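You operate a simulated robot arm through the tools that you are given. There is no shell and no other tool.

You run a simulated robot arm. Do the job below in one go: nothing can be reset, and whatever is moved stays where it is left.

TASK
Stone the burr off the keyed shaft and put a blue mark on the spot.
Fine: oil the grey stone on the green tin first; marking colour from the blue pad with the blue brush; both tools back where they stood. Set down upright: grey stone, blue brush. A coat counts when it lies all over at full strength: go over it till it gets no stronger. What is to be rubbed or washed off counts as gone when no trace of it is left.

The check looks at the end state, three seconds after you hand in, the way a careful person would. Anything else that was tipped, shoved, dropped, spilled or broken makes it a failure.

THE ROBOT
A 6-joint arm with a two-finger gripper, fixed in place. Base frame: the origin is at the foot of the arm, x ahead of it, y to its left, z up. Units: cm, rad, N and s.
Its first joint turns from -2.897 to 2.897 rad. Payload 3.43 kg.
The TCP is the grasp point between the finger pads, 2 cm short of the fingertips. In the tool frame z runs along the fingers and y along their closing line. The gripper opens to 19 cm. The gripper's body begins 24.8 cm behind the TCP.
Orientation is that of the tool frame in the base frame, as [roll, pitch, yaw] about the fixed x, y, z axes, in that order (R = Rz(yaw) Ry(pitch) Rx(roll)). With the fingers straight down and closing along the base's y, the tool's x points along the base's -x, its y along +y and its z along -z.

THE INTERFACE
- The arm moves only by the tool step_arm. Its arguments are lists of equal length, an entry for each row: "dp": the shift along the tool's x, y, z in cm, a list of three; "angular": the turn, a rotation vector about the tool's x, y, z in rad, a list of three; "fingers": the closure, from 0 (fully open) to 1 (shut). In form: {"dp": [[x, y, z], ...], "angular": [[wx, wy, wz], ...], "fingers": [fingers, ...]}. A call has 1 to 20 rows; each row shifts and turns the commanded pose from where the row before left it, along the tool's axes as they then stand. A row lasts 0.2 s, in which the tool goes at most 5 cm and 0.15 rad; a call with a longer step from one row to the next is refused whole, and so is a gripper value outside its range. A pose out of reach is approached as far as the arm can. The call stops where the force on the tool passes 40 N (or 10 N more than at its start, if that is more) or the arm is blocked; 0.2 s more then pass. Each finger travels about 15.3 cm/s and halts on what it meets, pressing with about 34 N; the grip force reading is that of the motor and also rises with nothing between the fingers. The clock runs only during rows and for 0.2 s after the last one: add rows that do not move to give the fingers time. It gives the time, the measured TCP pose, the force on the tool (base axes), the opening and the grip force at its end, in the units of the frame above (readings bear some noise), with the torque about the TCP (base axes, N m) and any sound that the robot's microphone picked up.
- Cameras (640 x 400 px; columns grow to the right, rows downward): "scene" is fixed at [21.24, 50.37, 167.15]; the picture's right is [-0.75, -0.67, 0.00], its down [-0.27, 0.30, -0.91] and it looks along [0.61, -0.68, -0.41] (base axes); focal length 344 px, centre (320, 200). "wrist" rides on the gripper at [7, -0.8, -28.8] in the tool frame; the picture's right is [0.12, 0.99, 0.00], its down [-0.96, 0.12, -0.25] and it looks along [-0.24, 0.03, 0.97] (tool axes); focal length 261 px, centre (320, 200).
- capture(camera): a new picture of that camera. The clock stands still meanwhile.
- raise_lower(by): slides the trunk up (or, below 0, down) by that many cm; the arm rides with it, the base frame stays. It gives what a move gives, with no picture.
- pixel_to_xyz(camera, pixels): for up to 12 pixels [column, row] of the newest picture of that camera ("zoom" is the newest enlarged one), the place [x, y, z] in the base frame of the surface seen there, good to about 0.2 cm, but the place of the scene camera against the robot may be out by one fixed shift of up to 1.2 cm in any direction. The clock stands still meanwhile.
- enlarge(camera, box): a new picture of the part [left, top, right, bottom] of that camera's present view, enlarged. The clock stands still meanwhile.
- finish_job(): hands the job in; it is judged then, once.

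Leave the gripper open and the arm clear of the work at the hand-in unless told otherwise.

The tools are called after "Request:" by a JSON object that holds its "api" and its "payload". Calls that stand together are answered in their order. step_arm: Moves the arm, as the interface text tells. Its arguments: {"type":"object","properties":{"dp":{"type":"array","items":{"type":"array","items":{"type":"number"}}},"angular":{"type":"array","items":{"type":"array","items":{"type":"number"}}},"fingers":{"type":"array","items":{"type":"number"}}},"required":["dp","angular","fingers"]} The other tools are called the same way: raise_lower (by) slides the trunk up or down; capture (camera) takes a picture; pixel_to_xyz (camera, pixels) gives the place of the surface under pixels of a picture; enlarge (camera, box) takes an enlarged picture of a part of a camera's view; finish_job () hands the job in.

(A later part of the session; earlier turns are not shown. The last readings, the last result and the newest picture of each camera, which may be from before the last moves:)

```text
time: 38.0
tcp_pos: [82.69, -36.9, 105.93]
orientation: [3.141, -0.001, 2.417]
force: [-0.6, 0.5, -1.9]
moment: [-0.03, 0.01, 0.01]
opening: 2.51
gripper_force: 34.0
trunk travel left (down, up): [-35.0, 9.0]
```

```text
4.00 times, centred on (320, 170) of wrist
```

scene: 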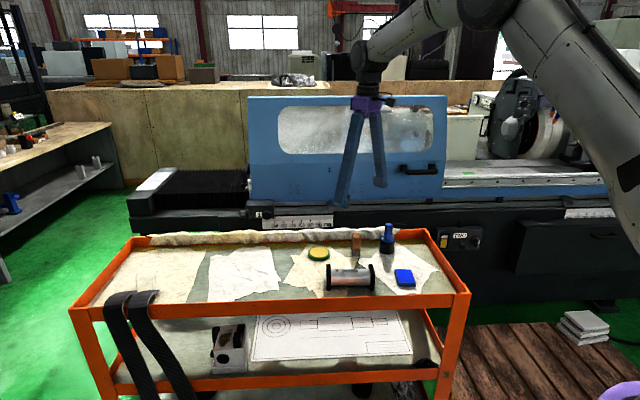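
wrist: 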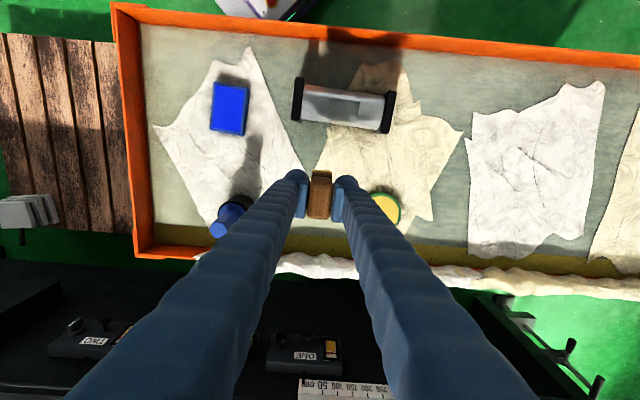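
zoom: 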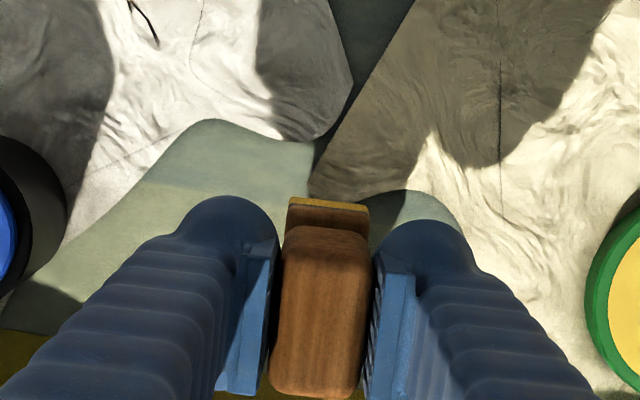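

Good. I'll lower further and recheck the position reading.

Request:
{"api": "step_arm", "payload": {"dp": [[0, -0.15, 0.7], [0, 0, 0.5], [0, 0, 0]], "angular": [[0, 0, 0], [0, 0, 0], [0, 0, 0]], "fingers": [1, 1, 1]}}

Request:
{"api": "step_arm", "payload": {"dp": [[0, 0, 0]], "angular": [[0, 0, 0]], "fingers": [1]}}

Request:
{"api": "step_arm", "payload": {"dp": [[0, 0, 0]], "angular": [[0, 0, 0]], "fingers": [1]}}

```text
time: 38.8
tcp_pos: [82.5, -37.08, 104.49]
orientation: [3.14, -0.003, 2.417]
force: [-0.1, 0.0, -2.0]
moment: [0.0, 0.01, -0.03]
opening: 2.5
gripper_force: 33.6
trunk travel left (down, up): [-35.0, 9.0]
```

```text
time: 39.2
tcp_pos: [82.58, -37.08, 104.5]
orientation: [-3.141, -0.003, 2.416]
force: [0.0, 0.7, -1.9]
moment: [-0.01, 0.02, 0.01]
opening: 2.48
gripper_force: 34.5
trunk travel left (down, up): [-35.0, 9.0]
```

```text
time: 39.6
tcp_pos: [82.48, -37.13, 104.54]
orientation: [3.141, -0.001, 2.418]
force: [-0.4, 0.6, -1.8]
moment: [0.0, 0.0, -0.01]
opening: 2.49
gripper_force: 33.9
trunk travel left (down, up): [-35.0, 9.0]
```

The position matches the original grip point. I'll lower to contact in small steps.

Request:
{"api": "step_arm", "payload": {"dp": [[0, 0, 0.15], [0, 0, 0]], "angular": [[0, 0, 0], [0, 0, 0]], "fingers": [1, 1]}}

Request:
{"api": "step_arm", "payload": {"dp": [[0, 0, 0.1], [0, 0, 0]], "angular": [[0, 0, 0], [0, 0, 0]], "fingers": [1, 1]}}

Request:
{"api": "step_arm", "payload": {"dp": [[0, 0, 0.08], [0, 0, 0]], "angular": [[0, 0, 0], [0, 0, 0]], "fingers": [1, 1]}}

```text
time: 40.2
tcp_pos: [82.46, -37.08, 104.46]
orientation: [-3.141, -0.003, 2.418]
force: [-0.1, 0.1, -1.7]
moment: [0.03, 0.01, -0.05]
opening: 2.47
gripper_force: 34.1
trunk travel left (down, up): [-35.0, 9.0]
```

```text
time: 40.8
tcp_pos: [82.5, -37.18, 104.31]
orientation: [-3.139, 0.0, 2.418]
force: [0.2, 0.4, -2.0]
moment: [0.0, -0.02, 0.0]
opening: 2.47
gripper_force: 34.2
trunk travel left (down, up): [-35.0, 9.0]
```

```text
time: 41.4
tcp_pos: [82.5, -37.09, 104.17]
orientation: [3.141, -0.001, 2.417]
force: [0.5, 0.5, -1.5]
moment: [-0.02, 0.0, -0.01]
opening: 2.5
gripper_force: 33.9
trunk travel left (down, up): [-35.0, 9.0]
```

Request:
{"api": "step_arm", "payload": {"dp": [[0, 0, 0.06], [0, 0, 0]], "angular": [[0, 0, 0], [0, 0, 0]], "fingers": [1, 1]}}

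Request:
{"api": "step_arm", "payload": {"dp": [[0, 0, 0.06], [0, 0, 0]], "angular": [[0, 0, 0], [0, 0, 0]], "fingers": [1, 1]}}

```text
time: 42.0
tcp_pos: [82.57, -37.24, 104.34]
orientation: [3.141, -0.001, 2.417]
force: [-0.5, -0.6, -1.5]
moment: [-0.02, -0.01, 0.0]
opening: 2.48
gripper_force: 33.7
trunk travel left (down, up): [-35.0, 9.0]
```

```text
time: 42.6
tcp_pos: [82.47, -37.15, 104.24]
orientation: [3.141, -0.003, 2.416]
force: [0.1, 0.5, -1.0]
moment: [0.02, 0.02, 0.0]
opening: 2.45
gripper_force: 33.8
trunk travel left (down, up): [-35.0, 9.0]
```

Request:
{"api": "step_arm", "payload": {"dp": [[0, 0, 0.05], [0, 0, 0]], "angular": [[0, 0, 0], [0, 0, 0]], "fingers": [1, 1]}}

Request:
{"api": "enlarge", "payload": {"camera": "scene", "box": [350, 220, 390, 260]}}

```text
time: 43.2
tcp_pos: [82.57, -37.15, 104.06]
orientation: [-3.14, -0.002, 2.417]
force: [0.0, -0.7, -1.7]
moment: [-0.02, 0.05, -0.03]
opening: 2.47
gripper_force: 33.8
trunk travel left (down, up): [-35.0, 9.0]
```

```text
10.00 times, centred on (370, 240) of scene
```

zoom: 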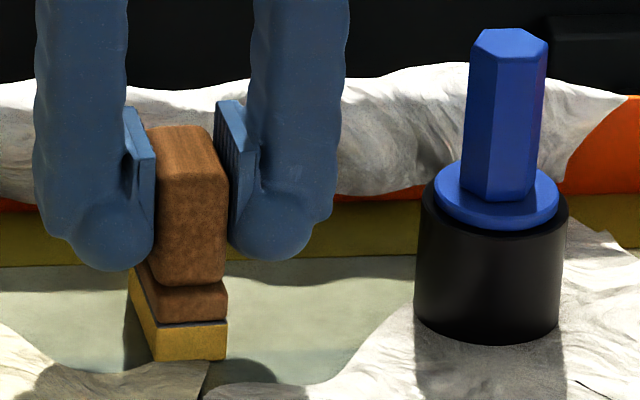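

The stone is nearly down. A few more small steps.

Request:
{"api": "step_arm", "payload": {"dp": [[0, 0, 0.05], [0, 0, 0]], "angular": [[0, 0, 0], [0, 0, 0]], "fingers": [1, 1]}}

Request:
{"api": "step_arm", "payload": {"dp": [[0, 0, 0.05], [0, 0, 0]], "angular": [[0, 0, 0], [0, 0, 0]], "fingers": [1, 1]}}

```text
time: 43.8
tcp_pos: [82.54, -37.15, 104.06]
orientation: [-3.141, 0.0, 2.417]
force: [0.6, -0.8, -0.8]
moment: [0.0, -0.01, -0.02]
opening: 2.47
gripper_force: 34.3
trunk travel left (down, up): [-35.0, 9.0]
```

```text
time: 44.4
tcp_pos: [82.46, -37.11, 104.03]
orientation: [3.141, 0.001, 2.418]
force: [0.9, 1.1, 1.2]
moment: [-0.04, -0.1, 0.04]
opening: 2.49
gripper_force: 33.9
trunk travel left (down, up): [-35.0, 9.0]
```

It's touching the surface. I'll open the fingers gently, then rise.

Request:
{"api": "step_arm", "payload": {"dp": [[0, 0, 0], [0, 0, 0], [0, 0, 0], [0, 0, 0], [0, 0, 0], [0, 0, -2], [0, 0, -4], [0, 0, -4], [0, 0, -4], [0, 0, 0]], "angular": [[0, 0, 0], [0, 0, 0], [0, 0, 0], [0, 0, 0], [0, 0, 0], [0, 0, 0], [0, 0, 0], [0, 0, 0], [0, 0, 0], [0, 0, 0]], "fingers": [0.85, 0.8, 0.7, 0.6, 0.6, 0.6, 0.6, 0.6, 0.6, 0.6]}}

Request:
{"api": "enlarge", "payload": {"camera": "scene", "box": [350, 220, 390, 260]}}

Request:
{"api": "capture", "payload": {"camera": "wrist"}}

```text
time: 46.6
tcp_pos: [82.58, -37.0, 118.06]
orientation: [-3.141, -0.002, 2.419]
force: [0.3, -0.4, 0.2]
moment: [-0.01, 0.06, -0.03]
opening: 7.6
gripper_force: 0.1
trunk travel left (down, up): [-35.0, 9.0]
```

```text
10.00 times, centred on (370, 240) of scene
```

zoom: 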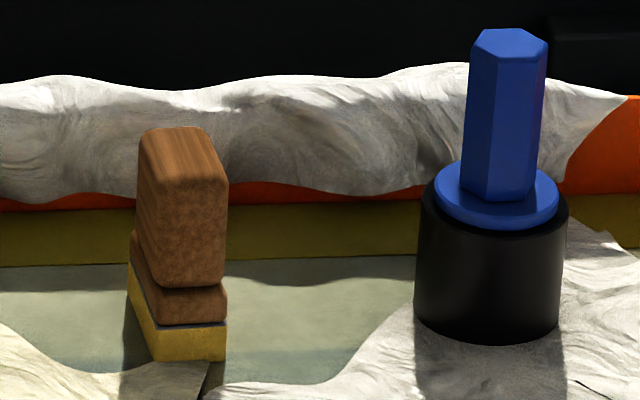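

```text
taken
```

wrist: 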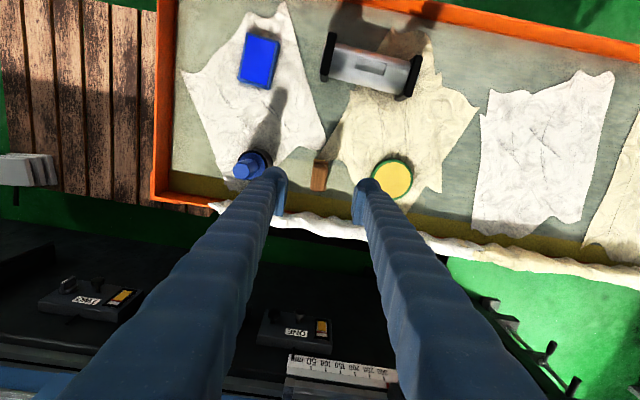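

The stone stands upright in its place. Next I'll check the shaft spot up close and look at the brush from here.

Request:
{"api": "enlarge", "payload": {"camera": "wrist", "box": [320, 30, 430, 110]}}

Request:
{"api": "enlarge", "payload": {"camera": "wrist", "box": [220, 130, 290, 190]}}

```text
5.00 times, centred on (375, 70) of wrist
```

zoom: 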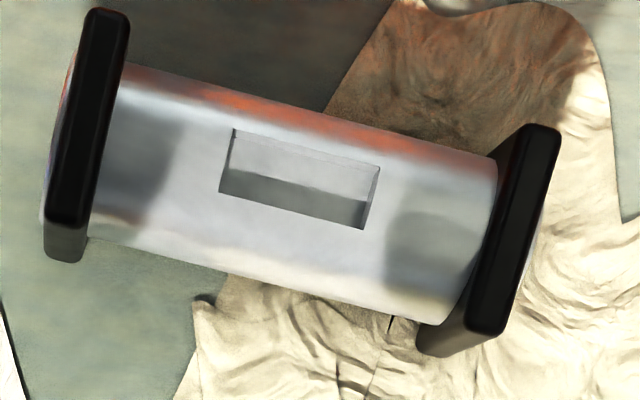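

```text
6.67 times, centred on (255, 160) of wrist
```

zoom: 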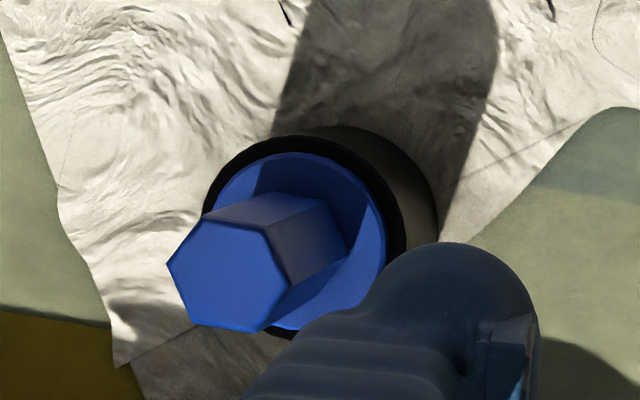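

The shaft is clean. The brush has a hex handle and a collar sitting in a black pot. I'll measure the hex corners and the collar.

Request:
{"api": "pixel_to_xyz", "payload": {"camera": "zoom", "pixels": [[172, 263], [202, 227], [255, 233], [279, 277], [252, 326], [192, 318], [226, 274], [310, 170], [370, 210], [365, 145], [410, 170], [350, 290]]}}

```text
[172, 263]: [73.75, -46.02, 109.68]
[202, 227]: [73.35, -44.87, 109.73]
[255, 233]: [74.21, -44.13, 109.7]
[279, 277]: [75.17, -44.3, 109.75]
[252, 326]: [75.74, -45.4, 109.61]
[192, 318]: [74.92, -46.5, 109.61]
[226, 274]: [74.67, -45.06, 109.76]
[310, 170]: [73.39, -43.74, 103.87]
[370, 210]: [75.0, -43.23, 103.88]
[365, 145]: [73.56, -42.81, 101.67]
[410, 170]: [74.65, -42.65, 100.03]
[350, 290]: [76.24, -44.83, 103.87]
```

The hex centre is at (74.52, -45.2), with its top at 109.7, the collar at 103.9 and flats about 2 cm apart. One flat-normal lies at about 78°. I'll move over it, turn by about 30° to suit, and look again.

Request:
{"api": "step_arm", "payload": {"dp": [[0.2, -3.8, 0], [0.2, -3.8, 0], [0.2, -3.8, 0], [0, 0, 1], [0, 0, 1], [0, 0, 0], [0, 0, 0]], "angular": [[0, 0, 0], [0, 0, 0], [0, 0, 0], [0, 0, -0.13], [0, 0, -0.13], [0, 0, -0.13], [0, 0, -0.13]], "fingers": [0.6, 0.6, 0.6, 0.6, 0.6, 0.6, 0.6]}}

Request:
{"api": "enlarge", "payload": {"camera": "wrist", "box": [280, 130, 360, 210]}}

```text
time: 48.2
tcp_pos: [74.44, -45.16, 116.0]
orientation: [3.141, 0.0, 2.938]
force: [0.5, 0.0, 0.9]
moment: [0.02, -0.02, -0.01]
opening: 7.59
gripper_force: 0.0
trunk travel left (down, up): [-35.0, 9.0]
```

```text
5.00 times, centred on (320, 170) of wrist
```

zoom: 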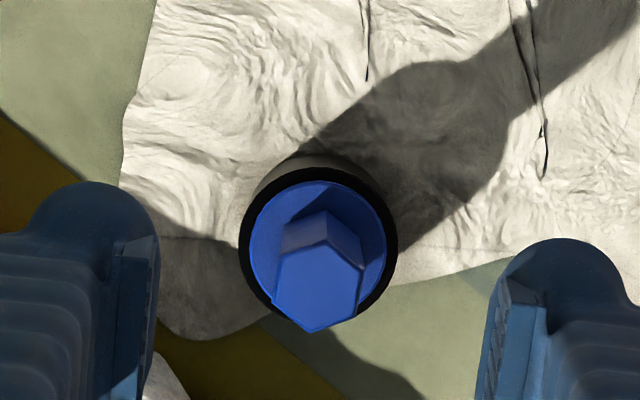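

The left and right flats are nearly parallel to the finger pads. I'll measure the hex corners for final centring.

Request:
{"api": "pixel_to_xyz", "payload": {"camera": "zoom", "pixels": [[275, 292], [283, 253], [322, 244], [359, 270], [355, 312], [315, 329], [318, 287], [320, 190], [380, 240], [255, 240]]}}

```text
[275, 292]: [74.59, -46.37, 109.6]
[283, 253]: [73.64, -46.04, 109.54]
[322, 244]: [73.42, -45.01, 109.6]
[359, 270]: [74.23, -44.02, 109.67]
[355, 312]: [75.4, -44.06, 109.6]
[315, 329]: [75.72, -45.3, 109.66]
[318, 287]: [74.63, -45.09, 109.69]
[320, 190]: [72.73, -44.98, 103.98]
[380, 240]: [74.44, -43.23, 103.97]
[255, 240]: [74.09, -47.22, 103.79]
```

The centre is (74.5, -45.13) and the flat normal is about 77°, so we're aligned. I'll descend to z≈107.2 and close on the handle.

Request:
{"api": "step_arm", "payload": {"dp": [[-0.05, 0.05, 3], [0, 0, 3], [0, 0, 2], [0, 0, 0.8], [0, 0, 0], [0, 0, 0], [0, 0, 0], [0, 0, 0], [0, 0, 0], [0, 0, 0], [0, 0, 0]], "angular": [[0, 0, 0], [0, 0, 0], [0, 0, 0], [0, 0, 0], [0, 0, 0], [0, 0, 0], [0, 0, 0], [0, 0, 0], [0, 0, 0], [0, 0, 0], [0, 0, 0]], "fingers": [0.6, 0.6, 0.6, 0.6, 0.6, 0.75, 0.82, 0.87, 0.92, 1, 1]}}

Request:
{"api": "enlarge", "payload": {"camera": "scene", "box": [350, 210, 420, 260]}}

```text
time: 50.6
tcp_pos: [74.37, -45.14, 107.26]
orientation: [-3.141, -0.001, 2.939]
force: [-0.3, 0.0, -0.2]
moment: [0.0, 0.03, 0.02]
opening: 2.25
gripper_force: 34.4
trunk travel left (down, up): [-35.0, 9.0]
```

```text
8.00 times, centred on (385, 235) of scene
```

zoom: 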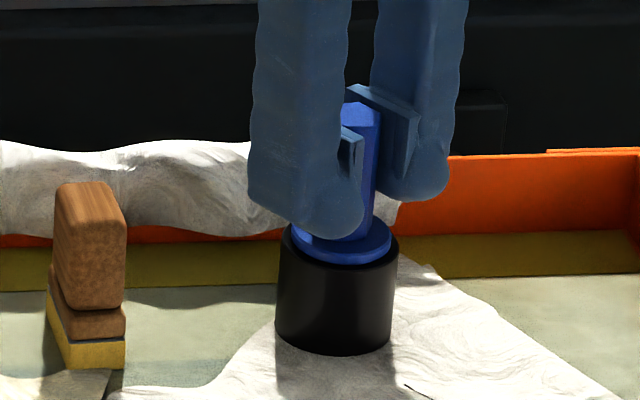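

The handle is gripped at a 2.25 cm opening. I'll lift straight up slowly and watch whether the pot stays behind.

Request:
{"api": "step_arm", "payload": {"dp": [[0, 0, -0.4], [0, 0, -0.6], [0, 0, -1], [0, 0, -1], [0, 0, 0]], "angular": [[0, 0, 0], [0, 0, 0], [0, 0, 0], [0, 0, 0], [0, 0, 0]], "fingers": [1, 1, 1, 1, 1]}}

Request:
{"api": "enlarge", "payload": {"camera": "scene", "box": [350, 210, 420, 260]}}

```text
time: 51.8
tcp_pos: [74.53, -45.09, 110.3]
orientation: [-3.141, -0.002, 2.938]
force: [0.3, -0.6, 0.2]
moment: [0.0, -0.01, 0.0]
opening: 2.23
gripper_force: 33.7
trunk travel left (down, up): [-35.0, 9.0]
```

```text
8.00 times, centred on (385, 235) of scene
```

zoom: 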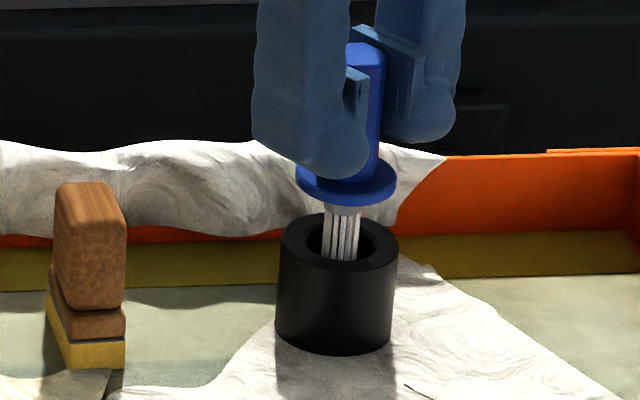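

The pot stays behind and white bristles show below the collar. I'll lift another 5 cm.

Request:
{"api": "step_arm", "payload": {"dp": [[0, 0, -1.5], [0, 0, -2], [0, 0, -1.5], [0, 0, 0]], "angular": [[0, 0, 0], [0, 0, 0], [0, 0, 0], [0, 0, 0]], "fingers": [1, 1, 1, 1]}}

Request:
{"api": "enlarge", "payload": {"camera": "scene", "box": [350, 200, 420, 260]}}

```text
time: 52.8
tcp_pos: [74.43, -45.25, 115.23]
orientation: [3.141, -0.001, 2.938]
force: [0.1, 0.5, -1.2]
moment: [0.0, -0.03, -0.03]
opening: 2.26
gripper_force: 34.3
trunk travel left (down, up): [-35.0, 9.0]
```

```text
6.67 times, centred on (385, 230) of scene
```

zoom: 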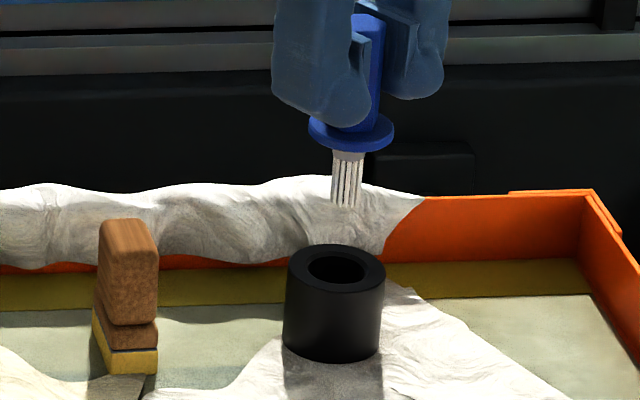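

The brush is free of the pot. I'll measure the bristle length in this zoom.

Request:
{"api": "pixel_to_xyz", "payload": {"camera": "zoom", "pixels": [[346, 203], [346, 180], [346, 156], [334, 180], [360, 180], [350, 130], [352, 145], [335, 270], [290, 270], [384, 270], [335, 250], [336, 290]]}}

```text
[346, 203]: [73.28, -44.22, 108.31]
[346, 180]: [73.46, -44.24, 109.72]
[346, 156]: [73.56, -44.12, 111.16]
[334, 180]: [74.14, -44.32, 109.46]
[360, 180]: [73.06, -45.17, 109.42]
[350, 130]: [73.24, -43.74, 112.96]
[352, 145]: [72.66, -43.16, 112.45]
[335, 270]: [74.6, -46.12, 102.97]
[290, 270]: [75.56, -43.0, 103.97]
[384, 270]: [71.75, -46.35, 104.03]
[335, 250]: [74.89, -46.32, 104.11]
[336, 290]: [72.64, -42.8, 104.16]
```

The bristle tip is about 7.6 cm below the TCP. I'll carry the brush over the blue pad centre (61.5, -34.6).

Request:
{"api": "step_arm", "payload": {"dp": [[3, 1.55, 0], [3, 1.55, 0], [3, 1.55, 0], [3, 1.55, 0], [2.9, 1.54, 0], [0, 0, 2], [0, 0, 2], [0, 0, 0]], "angular": [[0, 0, 0], [0, 0, 0], [0, 0, 0], [0, 0, 0], [0, 0, 0], [0, 0, 0], [0, 0, 0], [0, 0, 0]], "fingers": [1, 1, 1, 1, 1, 1, 1, 1]}}

Request:
{"api": "capture", "payload": {"camera": "wrist"}}

Request:
{"api": "enlarge", "payload": {"camera": "scene", "box": [370, 230, 450, 300]}}

```text
time: 54.6
tcp_pos: [61.35, -34.66, 111.15]
orientation: [-3.141, -0.002, 2.938]
force: [-0.6, -0.3, -0.3]
moment: [0.0, -0.01, 0.02]
opening: 2.25
gripper_force: 33.6
trunk travel left (down, up): [-35.0, 9.0]
```

```text
taken
```

wrist: 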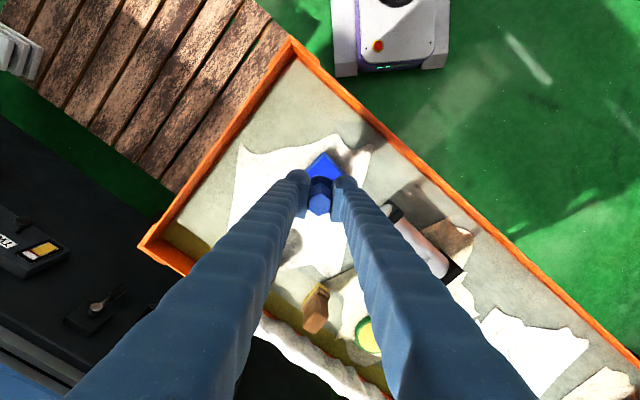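

```text
5.71 times, centred on (410, 265) of scene
```

zoom: 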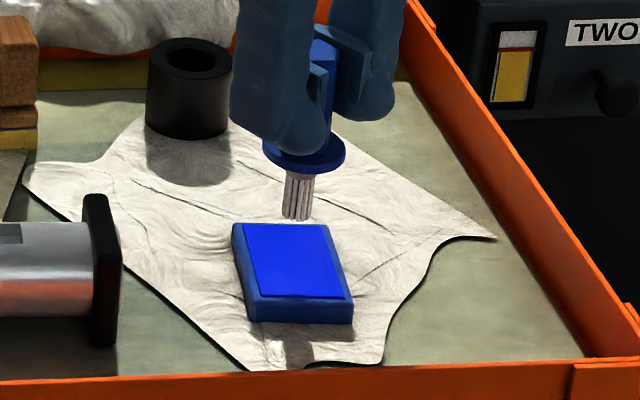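

The brush is above the pad. I'll lower to just above it, then feel for contact.

Request:
{"api": "step_arm", "payload": {"dp": [[0, 0, 1.5], [0, 0, 1.4], [0, 0, 0]], "angular": [[0, 0, 0], [0, 0, 0], [0, 0, 0]], "fingers": [1, 1, 1]}}

Request:
{"api": "step_arm", "payload": {"dp": [[0, 0, 0.15], [0, 0, 0]], "angular": [[0, 0, 0], [0, 0, 0]], "fingers": [1, 1]}}

Request:
{"api": "step_arm", "payload": {"dp": [[0, 0, 0.15], [0, 0, 0]], "angular": [[0, 0, 0], [0, 0, 0]], "fingers": [1, 1]}}

Request:
{"api": "enlarge", "payload": {"camera": "scene", "box": [370, 230, 450, 300]}}

```text
time: 55.4
tcp_pos: [61.42, -34.74, 108.22]
orientation: [3.141, 0.002, 2.936]
force: [0.6, -0.2, -1.2]
moment: [0.03, 0.0, 0.02]
opening: 2.26
gripper_force: 33.8
trunk travel left (down, up): [-35.0, 9.0]
```

```text
time: 56.0
tcp_pos: [61.55, -34.61, 108.14]
orientation: [3.141, -0.001, 2.939]
force: [-0.6, 0.2, -1.4]
moment: [-0.01, 0.01, -0.03]
opening: 2.27
gripper_force: 33.8
trunk travel left (down, up): [-35.0, 9.0]
```

```text
time: 56.6
tcp_pos: [61.35, -34.53, 108.16]
orientation: [3.142, -0.001, 2.939]
force: [0.3, 1.1, 6.2]
moment: [0.01, -0.03, 0.01]
opening: 2.27
gripper_force: 34.0
trunk travel left (down, up): [-35.0, 9.0]
```

```text
5.71 times, centred on (410, 265) of scene
```

zoom: 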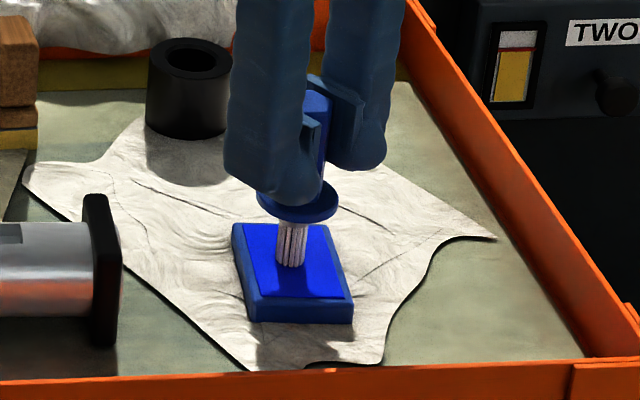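

Contact at about 7 N, with the tip near the pad centre. I'll dab and swirl gently to load the brush.

Request:
{"api": "step_arm", "payload": {"dp": [[0.4, 0, -0.02], [0.4, 0, 0], [-0.4, 0.4, 0], [-0.4, 0.4, 0], [-0.4, -0.4, 0], [-0.4, -0.4, 0], [0.4, -0.4, 0], [0.4, -0.4, 0], [0.4, 0.4, 0], [0.4, 0.4, 0], [-0.4, 0, 0], [-0.4, 0, 0], [0, 0, 0]], "angular": [[0, 0, 0], [0, 0, 0], [0, 0, 0], [0, 0, 0], [0, 0, 0], [0, 0, 0], [0, 0, 0], [0, 0, 0], [0, 0, 0], [0, 0, 0], [0, 0, 0], [0, 0, 0], [0, 0, 0]], "fingers": [1, 1, 1, 1, 1, 1, 1, 1, 1, 1, 1, 1, 1]}}

Request:
{"api": "enlarge", "payload": {"camera": "scene", "box": [370, 230, 450, 300]}}

```text
time: 59.4
tcp_pos: [61.44, -34.56, 108.14]
orientation: [3.142, -0.001, 2.937]
force: [0.3, 1.0, -0.9]
moment: [0.04, 0.0, 0.02]
opening: 2.27
gripper_force: 33.7
trunk travel left (down, up): [-35.0, 9.0]
```

```text
5.71 times, centred on (410, 265) of scene
```

zoom: 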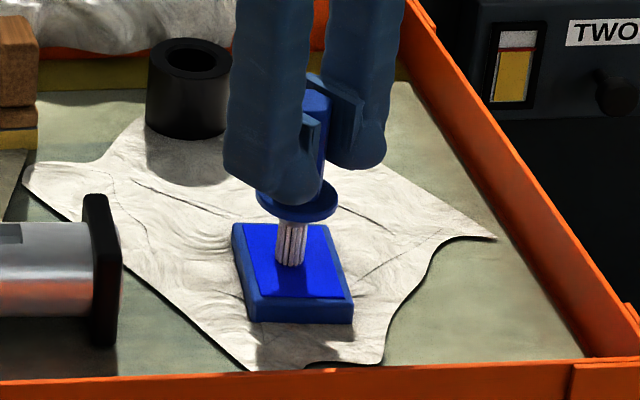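

The contact has gone light and the bristle sides are still white. I'll press about 0.12 cm further and rub again, then lift to inspect.

Request:
{"api": "step_arm", "payload": {"dp": [[0, 0, 0.12], [0.4, 0, 0], [0.4, 0, 0], [-0.4, 0.4, 0], [-0.4, 0.4, 0], [-0.4, -0.4, 0], [-0.4, -0.4, 0], [0.4, -0.4, 0], [0.4, -0.4, 0], [0.4, 0.4, 0], [0.4, 0.4, 0], [-0.4, 0, 0], [-0.4, 0, 0], [0, 0, 0]], "angular": [[0, 0, 0], [0, 0, 0], [0, 0, 0], [0, 0, 0], [0, 0, 0], [0, 0, 0], [0, 0, 0], [0, 0, 0], [0, 0, 0], [0, 0, 0], [0, 0, 0], [0, 0, 0], [0, 0, 0], [0, 0, 0]], "fingers": [1, 1, 1, 1, 1, 1, 1, 1, 1, 1, 1, 1, 1, 1]}}

Request:
{"api": "enlarge", "payload": {"camera": "scene", "box": [370, 230, 450, 300]}}

Request:
{"api": "step_arm", "payload": {"dp": [[0, 0, -1], [0, 0, -2], [0, 0, -2], [0, 0, 0]], "angular": [[0, 0, 0], [0, 0, 0], [0, 0, 0], [0, 0, 0]], "fingers": [1, 1, 1, 1]}}

Request:
{"api": "enlarge", "payload": {"camera": "scene", "box": [370, 220, 450, 290]}}

```text
time: 62.4
tcp_pos: [61.44, -34.82, 108.03]
orientation: [-3.141, 0.0, 2.937]
force: [-1.2, 1.1, 3.0]
moment: [0.05, 0.08, -0.02]
opening: 2.26
gripper_force: 34.0
trunk travel left (down, up): [-35.0, 9.0]
```

```text
5.71 times, centred on (410, 265) of scene
```

zoom: 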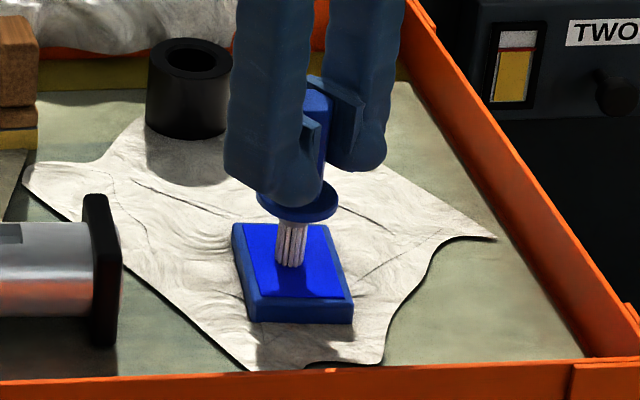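

```text
time: 63.4
tcp_pos: [61.41, -34.52, 112.97]
orientation: [3.141, -0.001, 2.937]
force: [0.4, 0.1, -1.3]
moment: [-0.01, 0.02, 0.0]
opening: 2.24
gripper_force: 33.4
trunk travel left (down, up): [-35.0, 9.0]
```

```text
5.71 times, centred on (410, 255) of scene
```

zoom: 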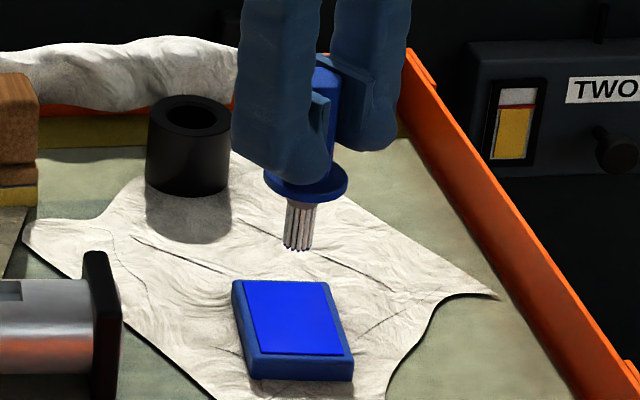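

The tips show blue now. A closer look.

Request:
{"api": "enlarge", "payload": {"camera": "scene", "box": [395, 238, 420, 258]}}

Request:
{"api": "enlarge", "payload": {"camera": "wrist", "box": [290, 140, 350, 200]}}

```text
16.00 times, centred on (408, 248) of scene
```

zoom: 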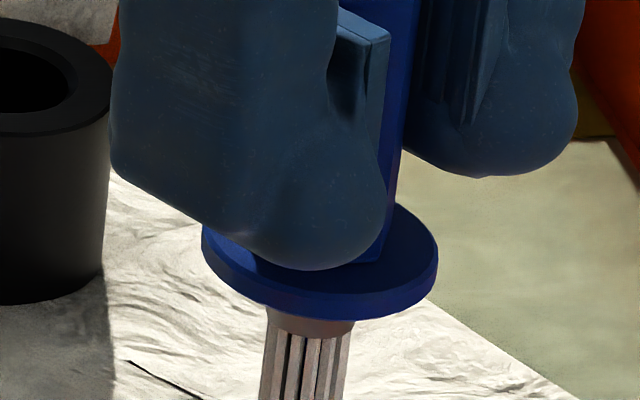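

```text
6.67 times, centred on (320, 170) of wrist
```

zoom: 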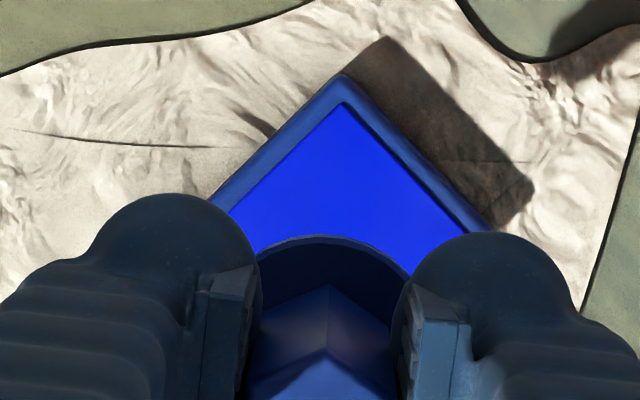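

Request:
{"api": "enlarge", "payload": {"camera": "scene", "box": [395, 250, 419, 270]}}

```text
16.00 times, centred on (407, 260) of scene
```

zoom: 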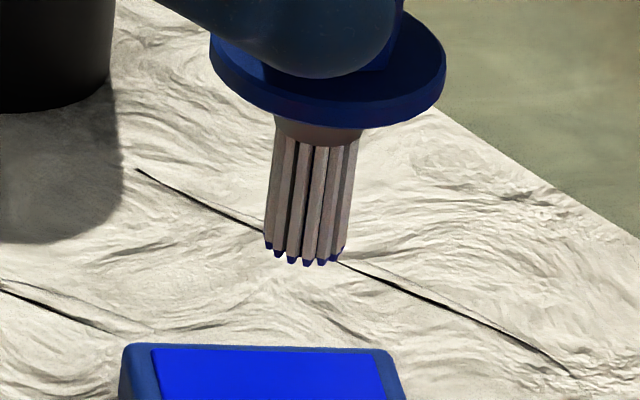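

All the bristle ends are blue. I'll carry the brush up and over to the burr spot (76.07, -18.37), staying well above the shaft plates.

Request:
{"api": "step_arm", "payload": {"dp": [[0, 0, -2], [0, 0, -1], [-1.85, 3.14, 0], [-1.85, 3.14, 0], [-1.85, 3.14, 0], [-1.85, 3.14, 0], [-1.83, 3.14, 0], [-1.83, 3.14, 0], [0, 0, 0], [0, 0, 0]], "angular": [[0, 0, 0], [0, 0, 0], [0, 0, 0], [0, 0, 0], [0, 0, 0], [0, 0, 0], [0, 0, 0], [0, 0, 0], [0, 0, 0], [0, 0, 0]], "fingers": [1, 1, 1, 1, 1, 1, 1, 1, 1, 1]}}

Request:
{"api": "step_arm", "payload": {"dp": [[0, 0, 0]], "angular": [[0, 0, 0]], "fingers": [1]}}

Request:
{"api": "enlarge", "payload": {"camera": "scene", "box": [315, 230, 395, 290]}}

Request:
{"api": "enlarge", "payload": {"camera": "wrist", "box": [270, 130, 370, 210]}}

```text
time: 65.6
tcp_pos: [76.23, -18.39, 116.02]
orientation: [-3.141, -0.002, 2.938]
force: [0.1, -0.1, -0.1]
moment: [0.06, 0.0, -0.01]
opening: 2.28
gripper_force: 34.1
trunk travel left (down, up): [-35.0, 9.0]
```

```text
time: 66.0
tcp_pos: [76.17, -18.52, 116.01]
orientation: [3.141, -0.002, 2.938]
force: [0.8, -0.5, -1.4]
moment: [0.02, 0.03, -0.01]
opening: 2.27
gripper_force: 33.5
trunk travel left (down, up): [-35.0, 9.0]
```

```text
6.67 times, centred on (355, 260) of scene
```

zoom: 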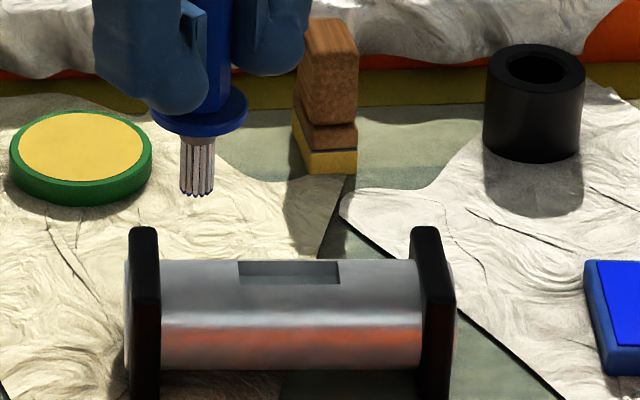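

```text
5.00 times, centred on (320, 170) of wrist
```

zoom: 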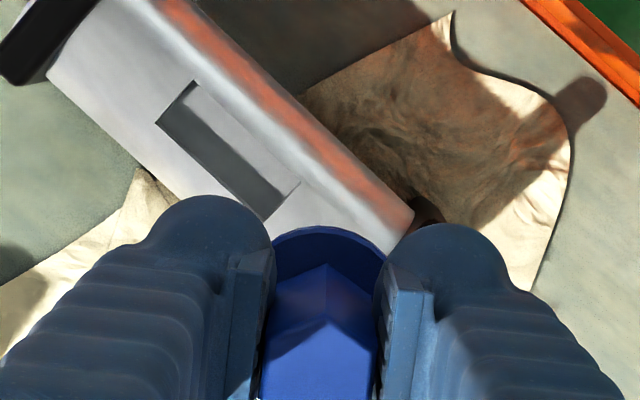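

The brush is laterally over the spot: bristles at scene column ≈336.4, with the burr originally at ≈336.8. I'll lower to just above the shaft.

Request:
{"api": "step_arm", "payload": {"dp": [[0.12, 0.08, 1.8], [0, 0, 1.8], [0, 0, 0]], "angular": [[0, 0, 0], [0, 0, 0], [0, 0, 0]], "fingers": [1, 1, 1]}}

Request:
{"api": "step_arm", "payload": {"dp": [[0, 0, 0.15], [0, 0, 0]], "angular": [[0, 0, 0], [0, 0, 0]], "fingers": [1, 1]}}

Request:
{"api": "enlarge", "payload": {"camera": "scene", "box": [315, 240, 365, 280]}}

```text
time: 66.8
tcp_pos: [76.02, -18.37, 112.39]
orientation: [3.14, -0.003, 2.935]
force: [0.0, -1.2, -0.8]
moment: [0.01, 0.0, -0.01]
opening: 2.24
gripper_force: 34.2
trunk travel left (down, up): [-35.0, 9.0]
```

```text
time: 67.4
tcp_pos: [76.01, -18.3, 112.27]
orientation: [-3.141, -0.002, 2.937]
force: [0.4, 0.5, -1.3]
moment: [0.03, 0.01, 0.01]
opening: 2.27
gripper_force: 33.9
trunk travel left (down, up): [-35.0, 9.0]
```

```text
10.00 times, centred on (340, 260) of scene
```

zoom: 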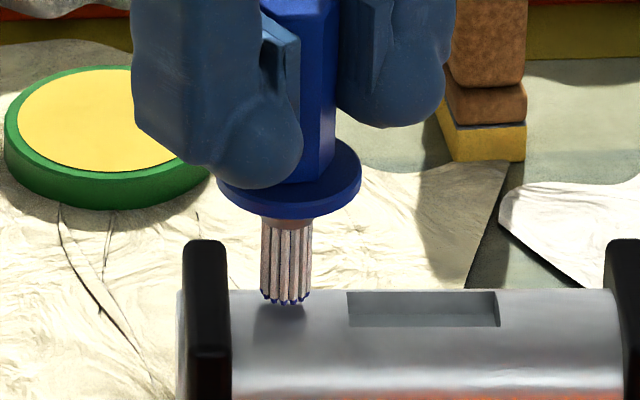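

Almost touching, at the right place. Small steps down to contact.

Request:
{"api": "step_arm", "payload": {"dp": [[0, 0, 0.12], [0, 0, 0]], "angular": [[0, 0, 0], [0, 0, 0]], "fingers": [1, 1]}}

Request:
{"api": "step_arm", "payload": {"dp": [[0, 0, 0.1], [0, 0, 0]], "angular": [[0, 0, 0], [0, 0, 0]], "fingers": [1, 1]}}

Request:
{"api": "step_arm", "payload": {"dp": [[0, 0, 0.08], [0, 0, 0]], "angular": [[0, 0, 0], [0, 0, 0]], "fingers": [1, 1]}}

Request:
{"api": "enlarge", "payload": {"camera": "scene", "box": [315, 240, 365, 280]}}

```text
time: 68.0
tcp_pos: [75.99, -18.34, 112.14]
orientation: [-3.141, -0.002, 2.937]
force: [0.3, -0.5, 0.4]
moment: [0.03, 0.03, 0.01]
opening: 2.24
gripper_force: 33.7
trunk travel left (down, up): [-35.0, 9.0]
```

```text
time: 68.6
tcp_pos: [76.12, -18.25, 112.03]
orientation: [-3.142, -0.001, 2.938]
force: [-0.5, 0.2, -0.5]
moment: [0.01, -0.01, -0.02]
opening: 2.26
gripper_force: 34.1
trunk travel left (down, up): [-35.0, 9.0]
```

```text
time: 69.2
tcp_pos: [76.06, -18.47, 111.88]
orientation: [-3.141, -0.002, 2.938]
force: [0.2, 0.3, -1.7]
moment: [0.01, 0.02, -0.01]
opening: 2.25
gripper_force: 34.0
trunk travel left (down, up): [-35.0, 9.0]
```

```text
10.00 times, centred on (340, 260) of scene
```

zoom: 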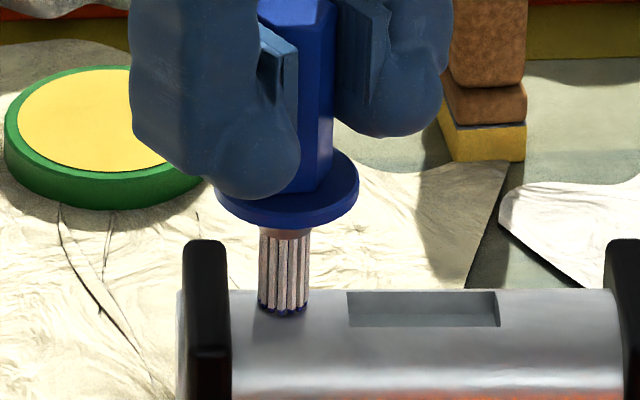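

Request:
{"api": "step_arm", "payload": {"dp": [[0, 0, 0.08], [0, 0, 0]], "angular": [[0, 0, 0], [0, 0, 0]], "fingers": [1, 1]}}

Request:
{"api": "step_arm", "payload": {"dp": [[0, 0, 0.06], [0, 0, 0]], "angular": [[0, 0, 0], [0, 0, 0]], "fingers": [1, 1]}}

```text
time: 69.8
tcp_pos: [76.11, -18.08, 111.87]
orientation: [3.141, 0.0, 2.936]
force: [0.3, -0.2, 3.4]
moment: [0.02, 0.01, 0.02]
opening: 2.23
gripper_force: 33.6
trunk travel left (down, up): [-35.0, 9.0]
```

```text
time: 70.4
tcp_pos: [75.95, -18.4, 111.86]
orientation: [3.141, 0.0, 2.936]
force: [1.5, 0.0, 7.7]
moment: [-0.03, -0.15, 0.05]
opening: 2.27
gripper_force: 34.0
trunk travel left (down, up): [-35.0, 9.0]
```

Contact at about 8 N. I'll paint small strokes over the spot (±0.35 cm along the shaft, ±0.4 cm across), following the curve slightly.

Request:
{"api": "step_arm", "payload": {"dp": [[-0.2, 0.286, 0], [0.2, -0.286, 0], [0.2, -0.286, 0], [-0.2, 0.286, 0], [-0.408, -0.289, 0.1], [-0.2, 0.286, 0], [0.2, -0.286, 0], [0.2, -0.286, 0], [-0.2, 0.286, 0], [0.408, 0.289, -0.1], [0.285, 0.202, -0.01], [-0.2, 0.286, 0], [0.2, -0.286, 0], [0.2, -0.286, 0], [-0.2, 0.286, 0], [-0.285, -0.202, 0.01], [0, 0, 0]], "angular": [[0, 0, 0], [0, 0, 0], [0, 0, 0], [0, 0, 0], [0, 0, 0], [0, 0, 0], [0, 0, 0], [0, 0, 0], [0, 0, 0], [0, 0, 0], [0, 0, 0], [0, 0, 0], [0, 0, 0], [0, 0, 0], [0, 0, 0], [0, 0, 0], [0, 0, 0]], "fingers": [1, 1, 1, 1, 1, 1, 1, 1, 1, 1, 1, 1, 1, 1, 1, 1, 1]}}

Request:
{"api": "enlarge", "payload": {"camera": "scene", "box": [315, 240, 365, 280]}}

```text
time: 74.0
tcp_pos: [76.1, -18.33, 111.76]
orientation: [-3.141, -0.001, 2.938]
force: [-1.0, 0.3, 4.2]
moment: [0.01, 0.11, -0.01]
opening: 2.27
gripper_force: 33.8
trunk travel left (down, up): [-35.0, 9.0]
```

```text
10.00 times, centred on (340, 260) of scene
```

zoom: 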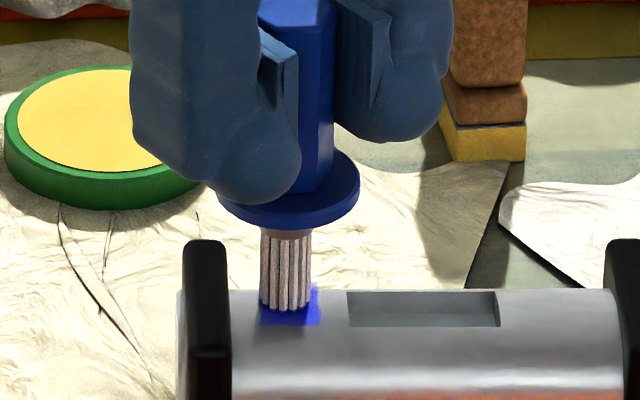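

A blue mark is forming. I'll lift and back off to look at it.

Request:
{"api": "step_arm", "payload": {"dp": [[0, 0, -0.5], [0, 0, -1.5], [0, 0, -2], [-2, -1, -1], [-2, -1, -1], [-2, -1, 0], [0, 0, 0]], "angular": [[0, 0, 0], [0, 0, 0], [0, 0, 0], [0, 0, 0], [0, 0, 0], [0, 0, 0], [0, 0, 0]], "fingers": [1, 1, 1, 1, 1, 1, 1]}}

Request:
{"api": "enlarge", "payload": {"camera": "scene", "box": [315, 240, 365, 280]}}

Request:
{"api": "enlarge", "payload": {"camera": "wrist", "box": [290, 90, 390, 170]}}

```text
time: 75.6
tcp_pos: [81.12, -22.44, 117.78]
orientation: [3.141, 0.0, 2.938]
force: [-0.5, 0.0, -0.4]
moment: [0.03, -0.05, -0.01]
opening: 2.24
gripper_force: 34.1
trunk travel left (down, up): [-35.0, 9.0]
```

```text
10.00 times, centred on (340, 260) of scene
```

zoom: 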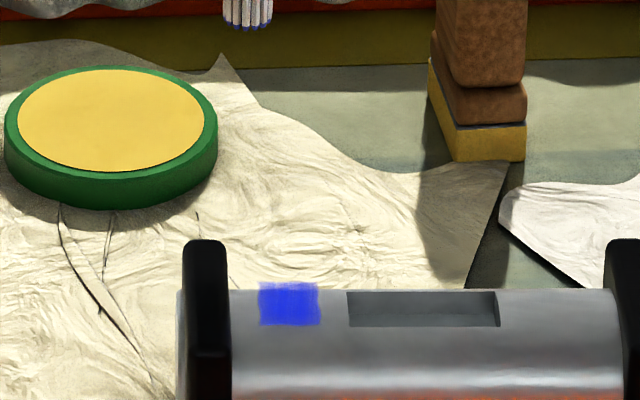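

```text
5.00 times, centred on (340, 130) of wrist
```

zoom: 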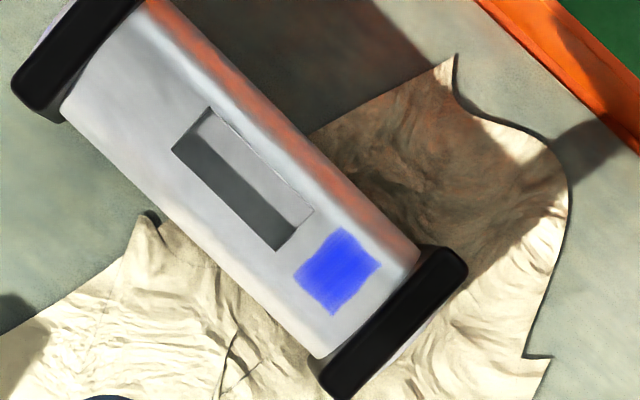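

A blue square patch lies on the spot, slightly uneven in strength. I'll enlarge more and measure it against the original burr bounds.

Request:
{"api": "enlarge", "payload": {"camera": "wrist", "box": [325, 130, 355, 160]}}

Request:
{"api": "pixel_to_xyz", "payload": {"camera": "zoom", "pixels": [[320, 200], [200, 200], [400, 200], [320, 100], [320, 300]]}}

Request:
{"api": "enlarge", "payload": {"camera": "scene", "box": [328, 260, 346, 275]}}

```text
13.33 times, centred on (340, 145) of wrist
```

zoom: 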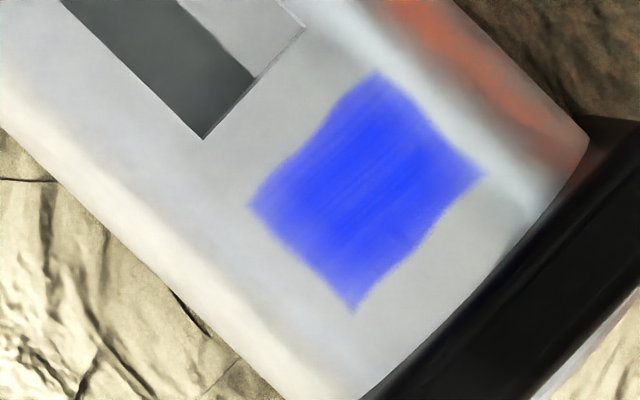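

```text
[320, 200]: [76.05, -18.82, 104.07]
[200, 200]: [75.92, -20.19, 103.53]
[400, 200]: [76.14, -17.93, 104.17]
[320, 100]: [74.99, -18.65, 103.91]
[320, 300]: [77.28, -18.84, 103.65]
```

```text
16.00 times, centred on (337, 268) of scene
```

zoom: 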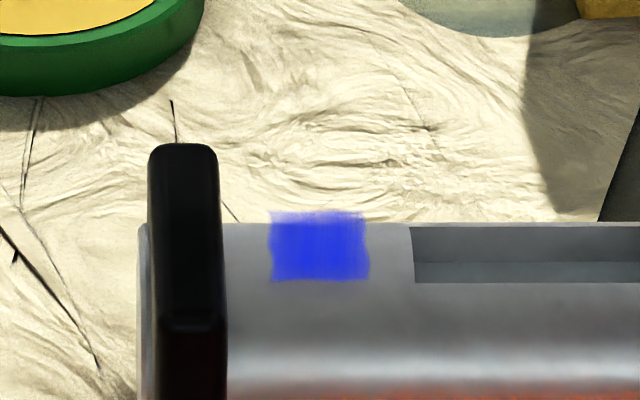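

The patch covers the burr's bounds but is feathered and uneven, so it needs more coats. I'll return over the spot and come down to contact.

Request:
{"api": "step_arm", "payload": {"dp": [[2, 1, 0], [2, 1, 1], [2, 1, 1], [0, 0, 2], [0, 0, 1.5], [0, 0, 0.4], [0, 0, 0]], "angular": [[0, 0, 0], [0, 0, 0], [0, 0, 0], [0, 0, 0], [0, 0, 0], [0, 0, 0], [0, 0, 0]], "fingers": [1, 1, 1, 1, 1, 1, 1]}}

Request:
{"api": "step_arm", "payload": {"dp": [[0, 0, 0.1], [0, 0, 0]], "angular": [[0, 0, 0], [0, 0, 0]], "fingers": [1, 1]}}

```text
time: 77.2
tcp_pos: [76.08, -18.24, 111.8]
orientation: [-3.141, 0.0, 2.938]
force: [0.0, 0.3, -0.5]
moment: [-0.05, -0.04, 0.02]
opening: 2.26
gripper_force: 34.1
trunk travel left (down, up): [-35.0, 9.0]
```

```text
time: 77.8
tcp_pos: [76.01, -18.36, 111.75]
orientation: [-3.14, -0.001, 2.939]
force: [0.1, 0.9, -0.4]
moment: [0.02, -0.01, 0.04]
opening: 2.26
gripper_force: 34.5
trunk travel left (down, up): [-35.0, 9.0]
```

Request:
{"api": "step_arm", "payload": {"dp": [[0, 0, 0.07], [0, 0, 0]], "angular": [[0, 0, 0], [0, 0, 0]], "fingers": [1, 1]}}

Request:
{"api": "step_arm", "payload": {"dp": [[0, 0, 0.05], [0, 0, 0]], "angular": [[0, 0, 0], [0, 0, 0]], "fingers": [1, 1]}}

```text
time: 78.4
tcp_pos: [76.03, -18.35, 111.7]
orientation: [-3.14, -0.001, 2.938]
force: [-0.5, -0.7, -0.7]
moment: [-0.03, 0.03, -0.01]
opening: 2.25
gripper_force: 33.5
trunk travel left (down, up): [-35.0, 9.0]
```

```text
time: 79.0
tcp_pos: [76.06, -18.33, 111.63]
orientation: [-3.141, -0.001, 2.937]
force: [0.0, 0.2, 0.3]
moment: [-0.01, 0.03, 0.0]
opening: 2.26
gripper_force: 33.8
trunk travel left (down, up): [-35.0, 9.0]
```

Just touching. I'll do a fuller second coat with slightly wider lanes.

Request:
{"api": "step_arm", "payload": {"dp": [[-0.243, 0.343, 0.07], [0.243, -0.343, 0], [0.243, -0.343, 0], [-0.245, -0.173, 0.055], [-0.243, 0.343, 0], [-0.243, 0.343, 0], [-0.245, -0.173, 0.09], [0.243, -0.343, 0], [0.243, -0.343, 0], [0.245, 0.173, -0.09], [-0.243, 0.343, 0], [-0.243, 0.343, 0], [0.245, 0.173, -0.055], [0.243, -0.343, 0], [0.243, -0.343, 0], [0.245, 0.173, -0.02], [-0.243, 0.343, 0], [-0.243, 0.343, 0], [-0.245, -0.173, 0.02], [0.243, -0.343, 0]], "angular": [[0, 0, 0], [0, 0, 0], [0, 0, 0], [0, 0, 0], [0, 0, 0], [0, 0, 0], [0, 0, 0], [0, 0, 0], [0, 0, 0], [0, 0, 0], [0, 0, 0], [0, 0, 0], [0, 0, 0], [0, 0, 0], [0, 0, 0], [0, 0, 0], [0, 0, 0], [0, 0, 0], [0, 0, 0], [0, 0, 0]], "fingers": [1, 1, 1, 1, 1, 1, 1, 1, 1, 1, 1, 1, 1, 1, 1, 1, 1, 1, 1, 1]}}

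Request:
{"api": "step_arm", "payload": {"dp": [[0, 0, -0.5], [0, 0, -1.5], [0, 0, -2], [-2, -1, -1], [-2, -1, -1], [-2, -1, 0], [0, 0, 0]], "angular": [[0, 0, 0], [0, 0, 0], [0, 0, 0], [0, 0, 0], [0, 0, 0], [0, 0, 0], [0, 0, 0]], "fingers": [1, 1, 1, 1, 1, 1, 1]}}

Request:
{"api": "enlarge", "payload": {"camera": "wrist", "box": [325, 130, 355, 160]}}

Request:
{"api": "enlarge", "payload": {"camera": "scene", "box": [328, 260, 346, 275]}}

```text
time: 83.2
tcp_pos: [75.92, -18.47, 111.55]
orientation: [-3.141, -0.001, 2.937]
force: [-0.2, -0.6, -1.1]
moment: [0.0, -0.02, 0.01]
opening: 2.24
gripper_force: 33.3
trunk travel left (down, up): [-35.0, 9.0]
```

```text
time: 84.8
tcp_pos: [81.15, -22.4, 117.77]
orientation: [-3.139, 0.0, 2.937]
force: [0.0, -0.2, -0.8]
moment: [0.02, -0.04, 0.0]
opening: 2.25
gripper_force: 34.0
trunk travel left (down, up): [-35.0, 9.0]
```

```text
13.33 times, centred on (340, 145) of wrist
```

zoom: 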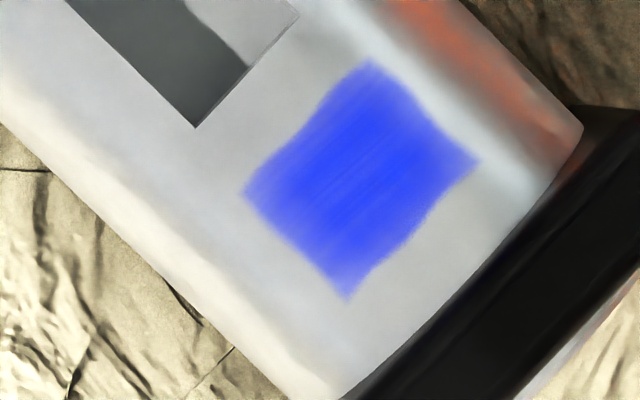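

```text
16.00 times, centred on (337, 268) of scene
```

zoom: 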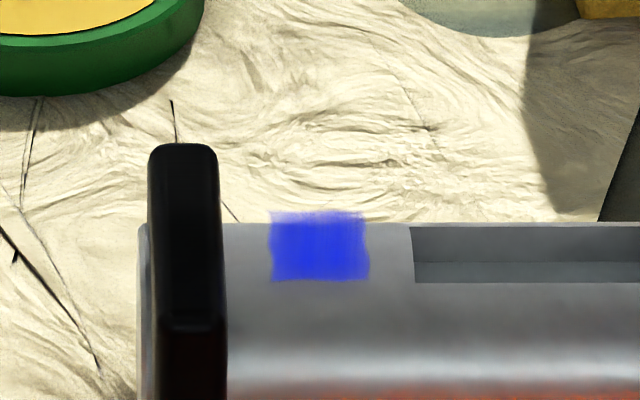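

The outline hasn't changed and the colour is a bit stronger. I'm not sure it's at full strength, so I'll check the brush tip for colour before another coat.

Request:
{"api": "capture", "payload": {"camera": "scene"}}

Request:
{"api": "enlarge", "payload": {"camera": "scene", "box": [318, 220, 348, 245]}}

```text
taken
```

scene: 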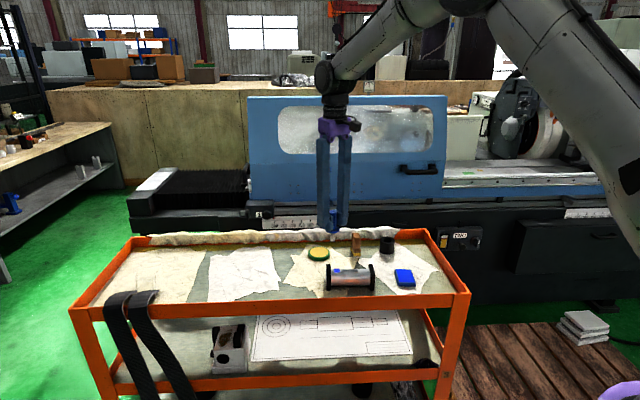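

```text
16.00 times, centred on (333, 232) of scene
```

zoom: 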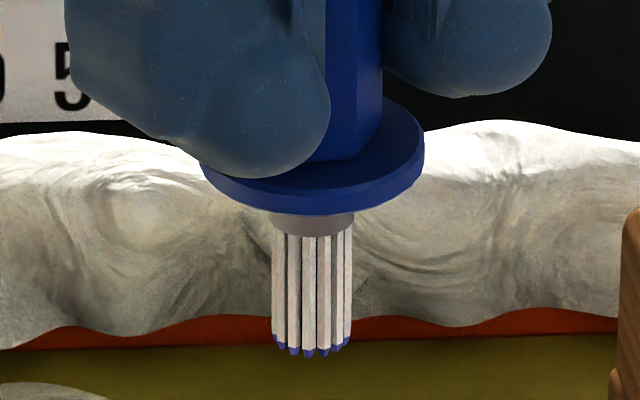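

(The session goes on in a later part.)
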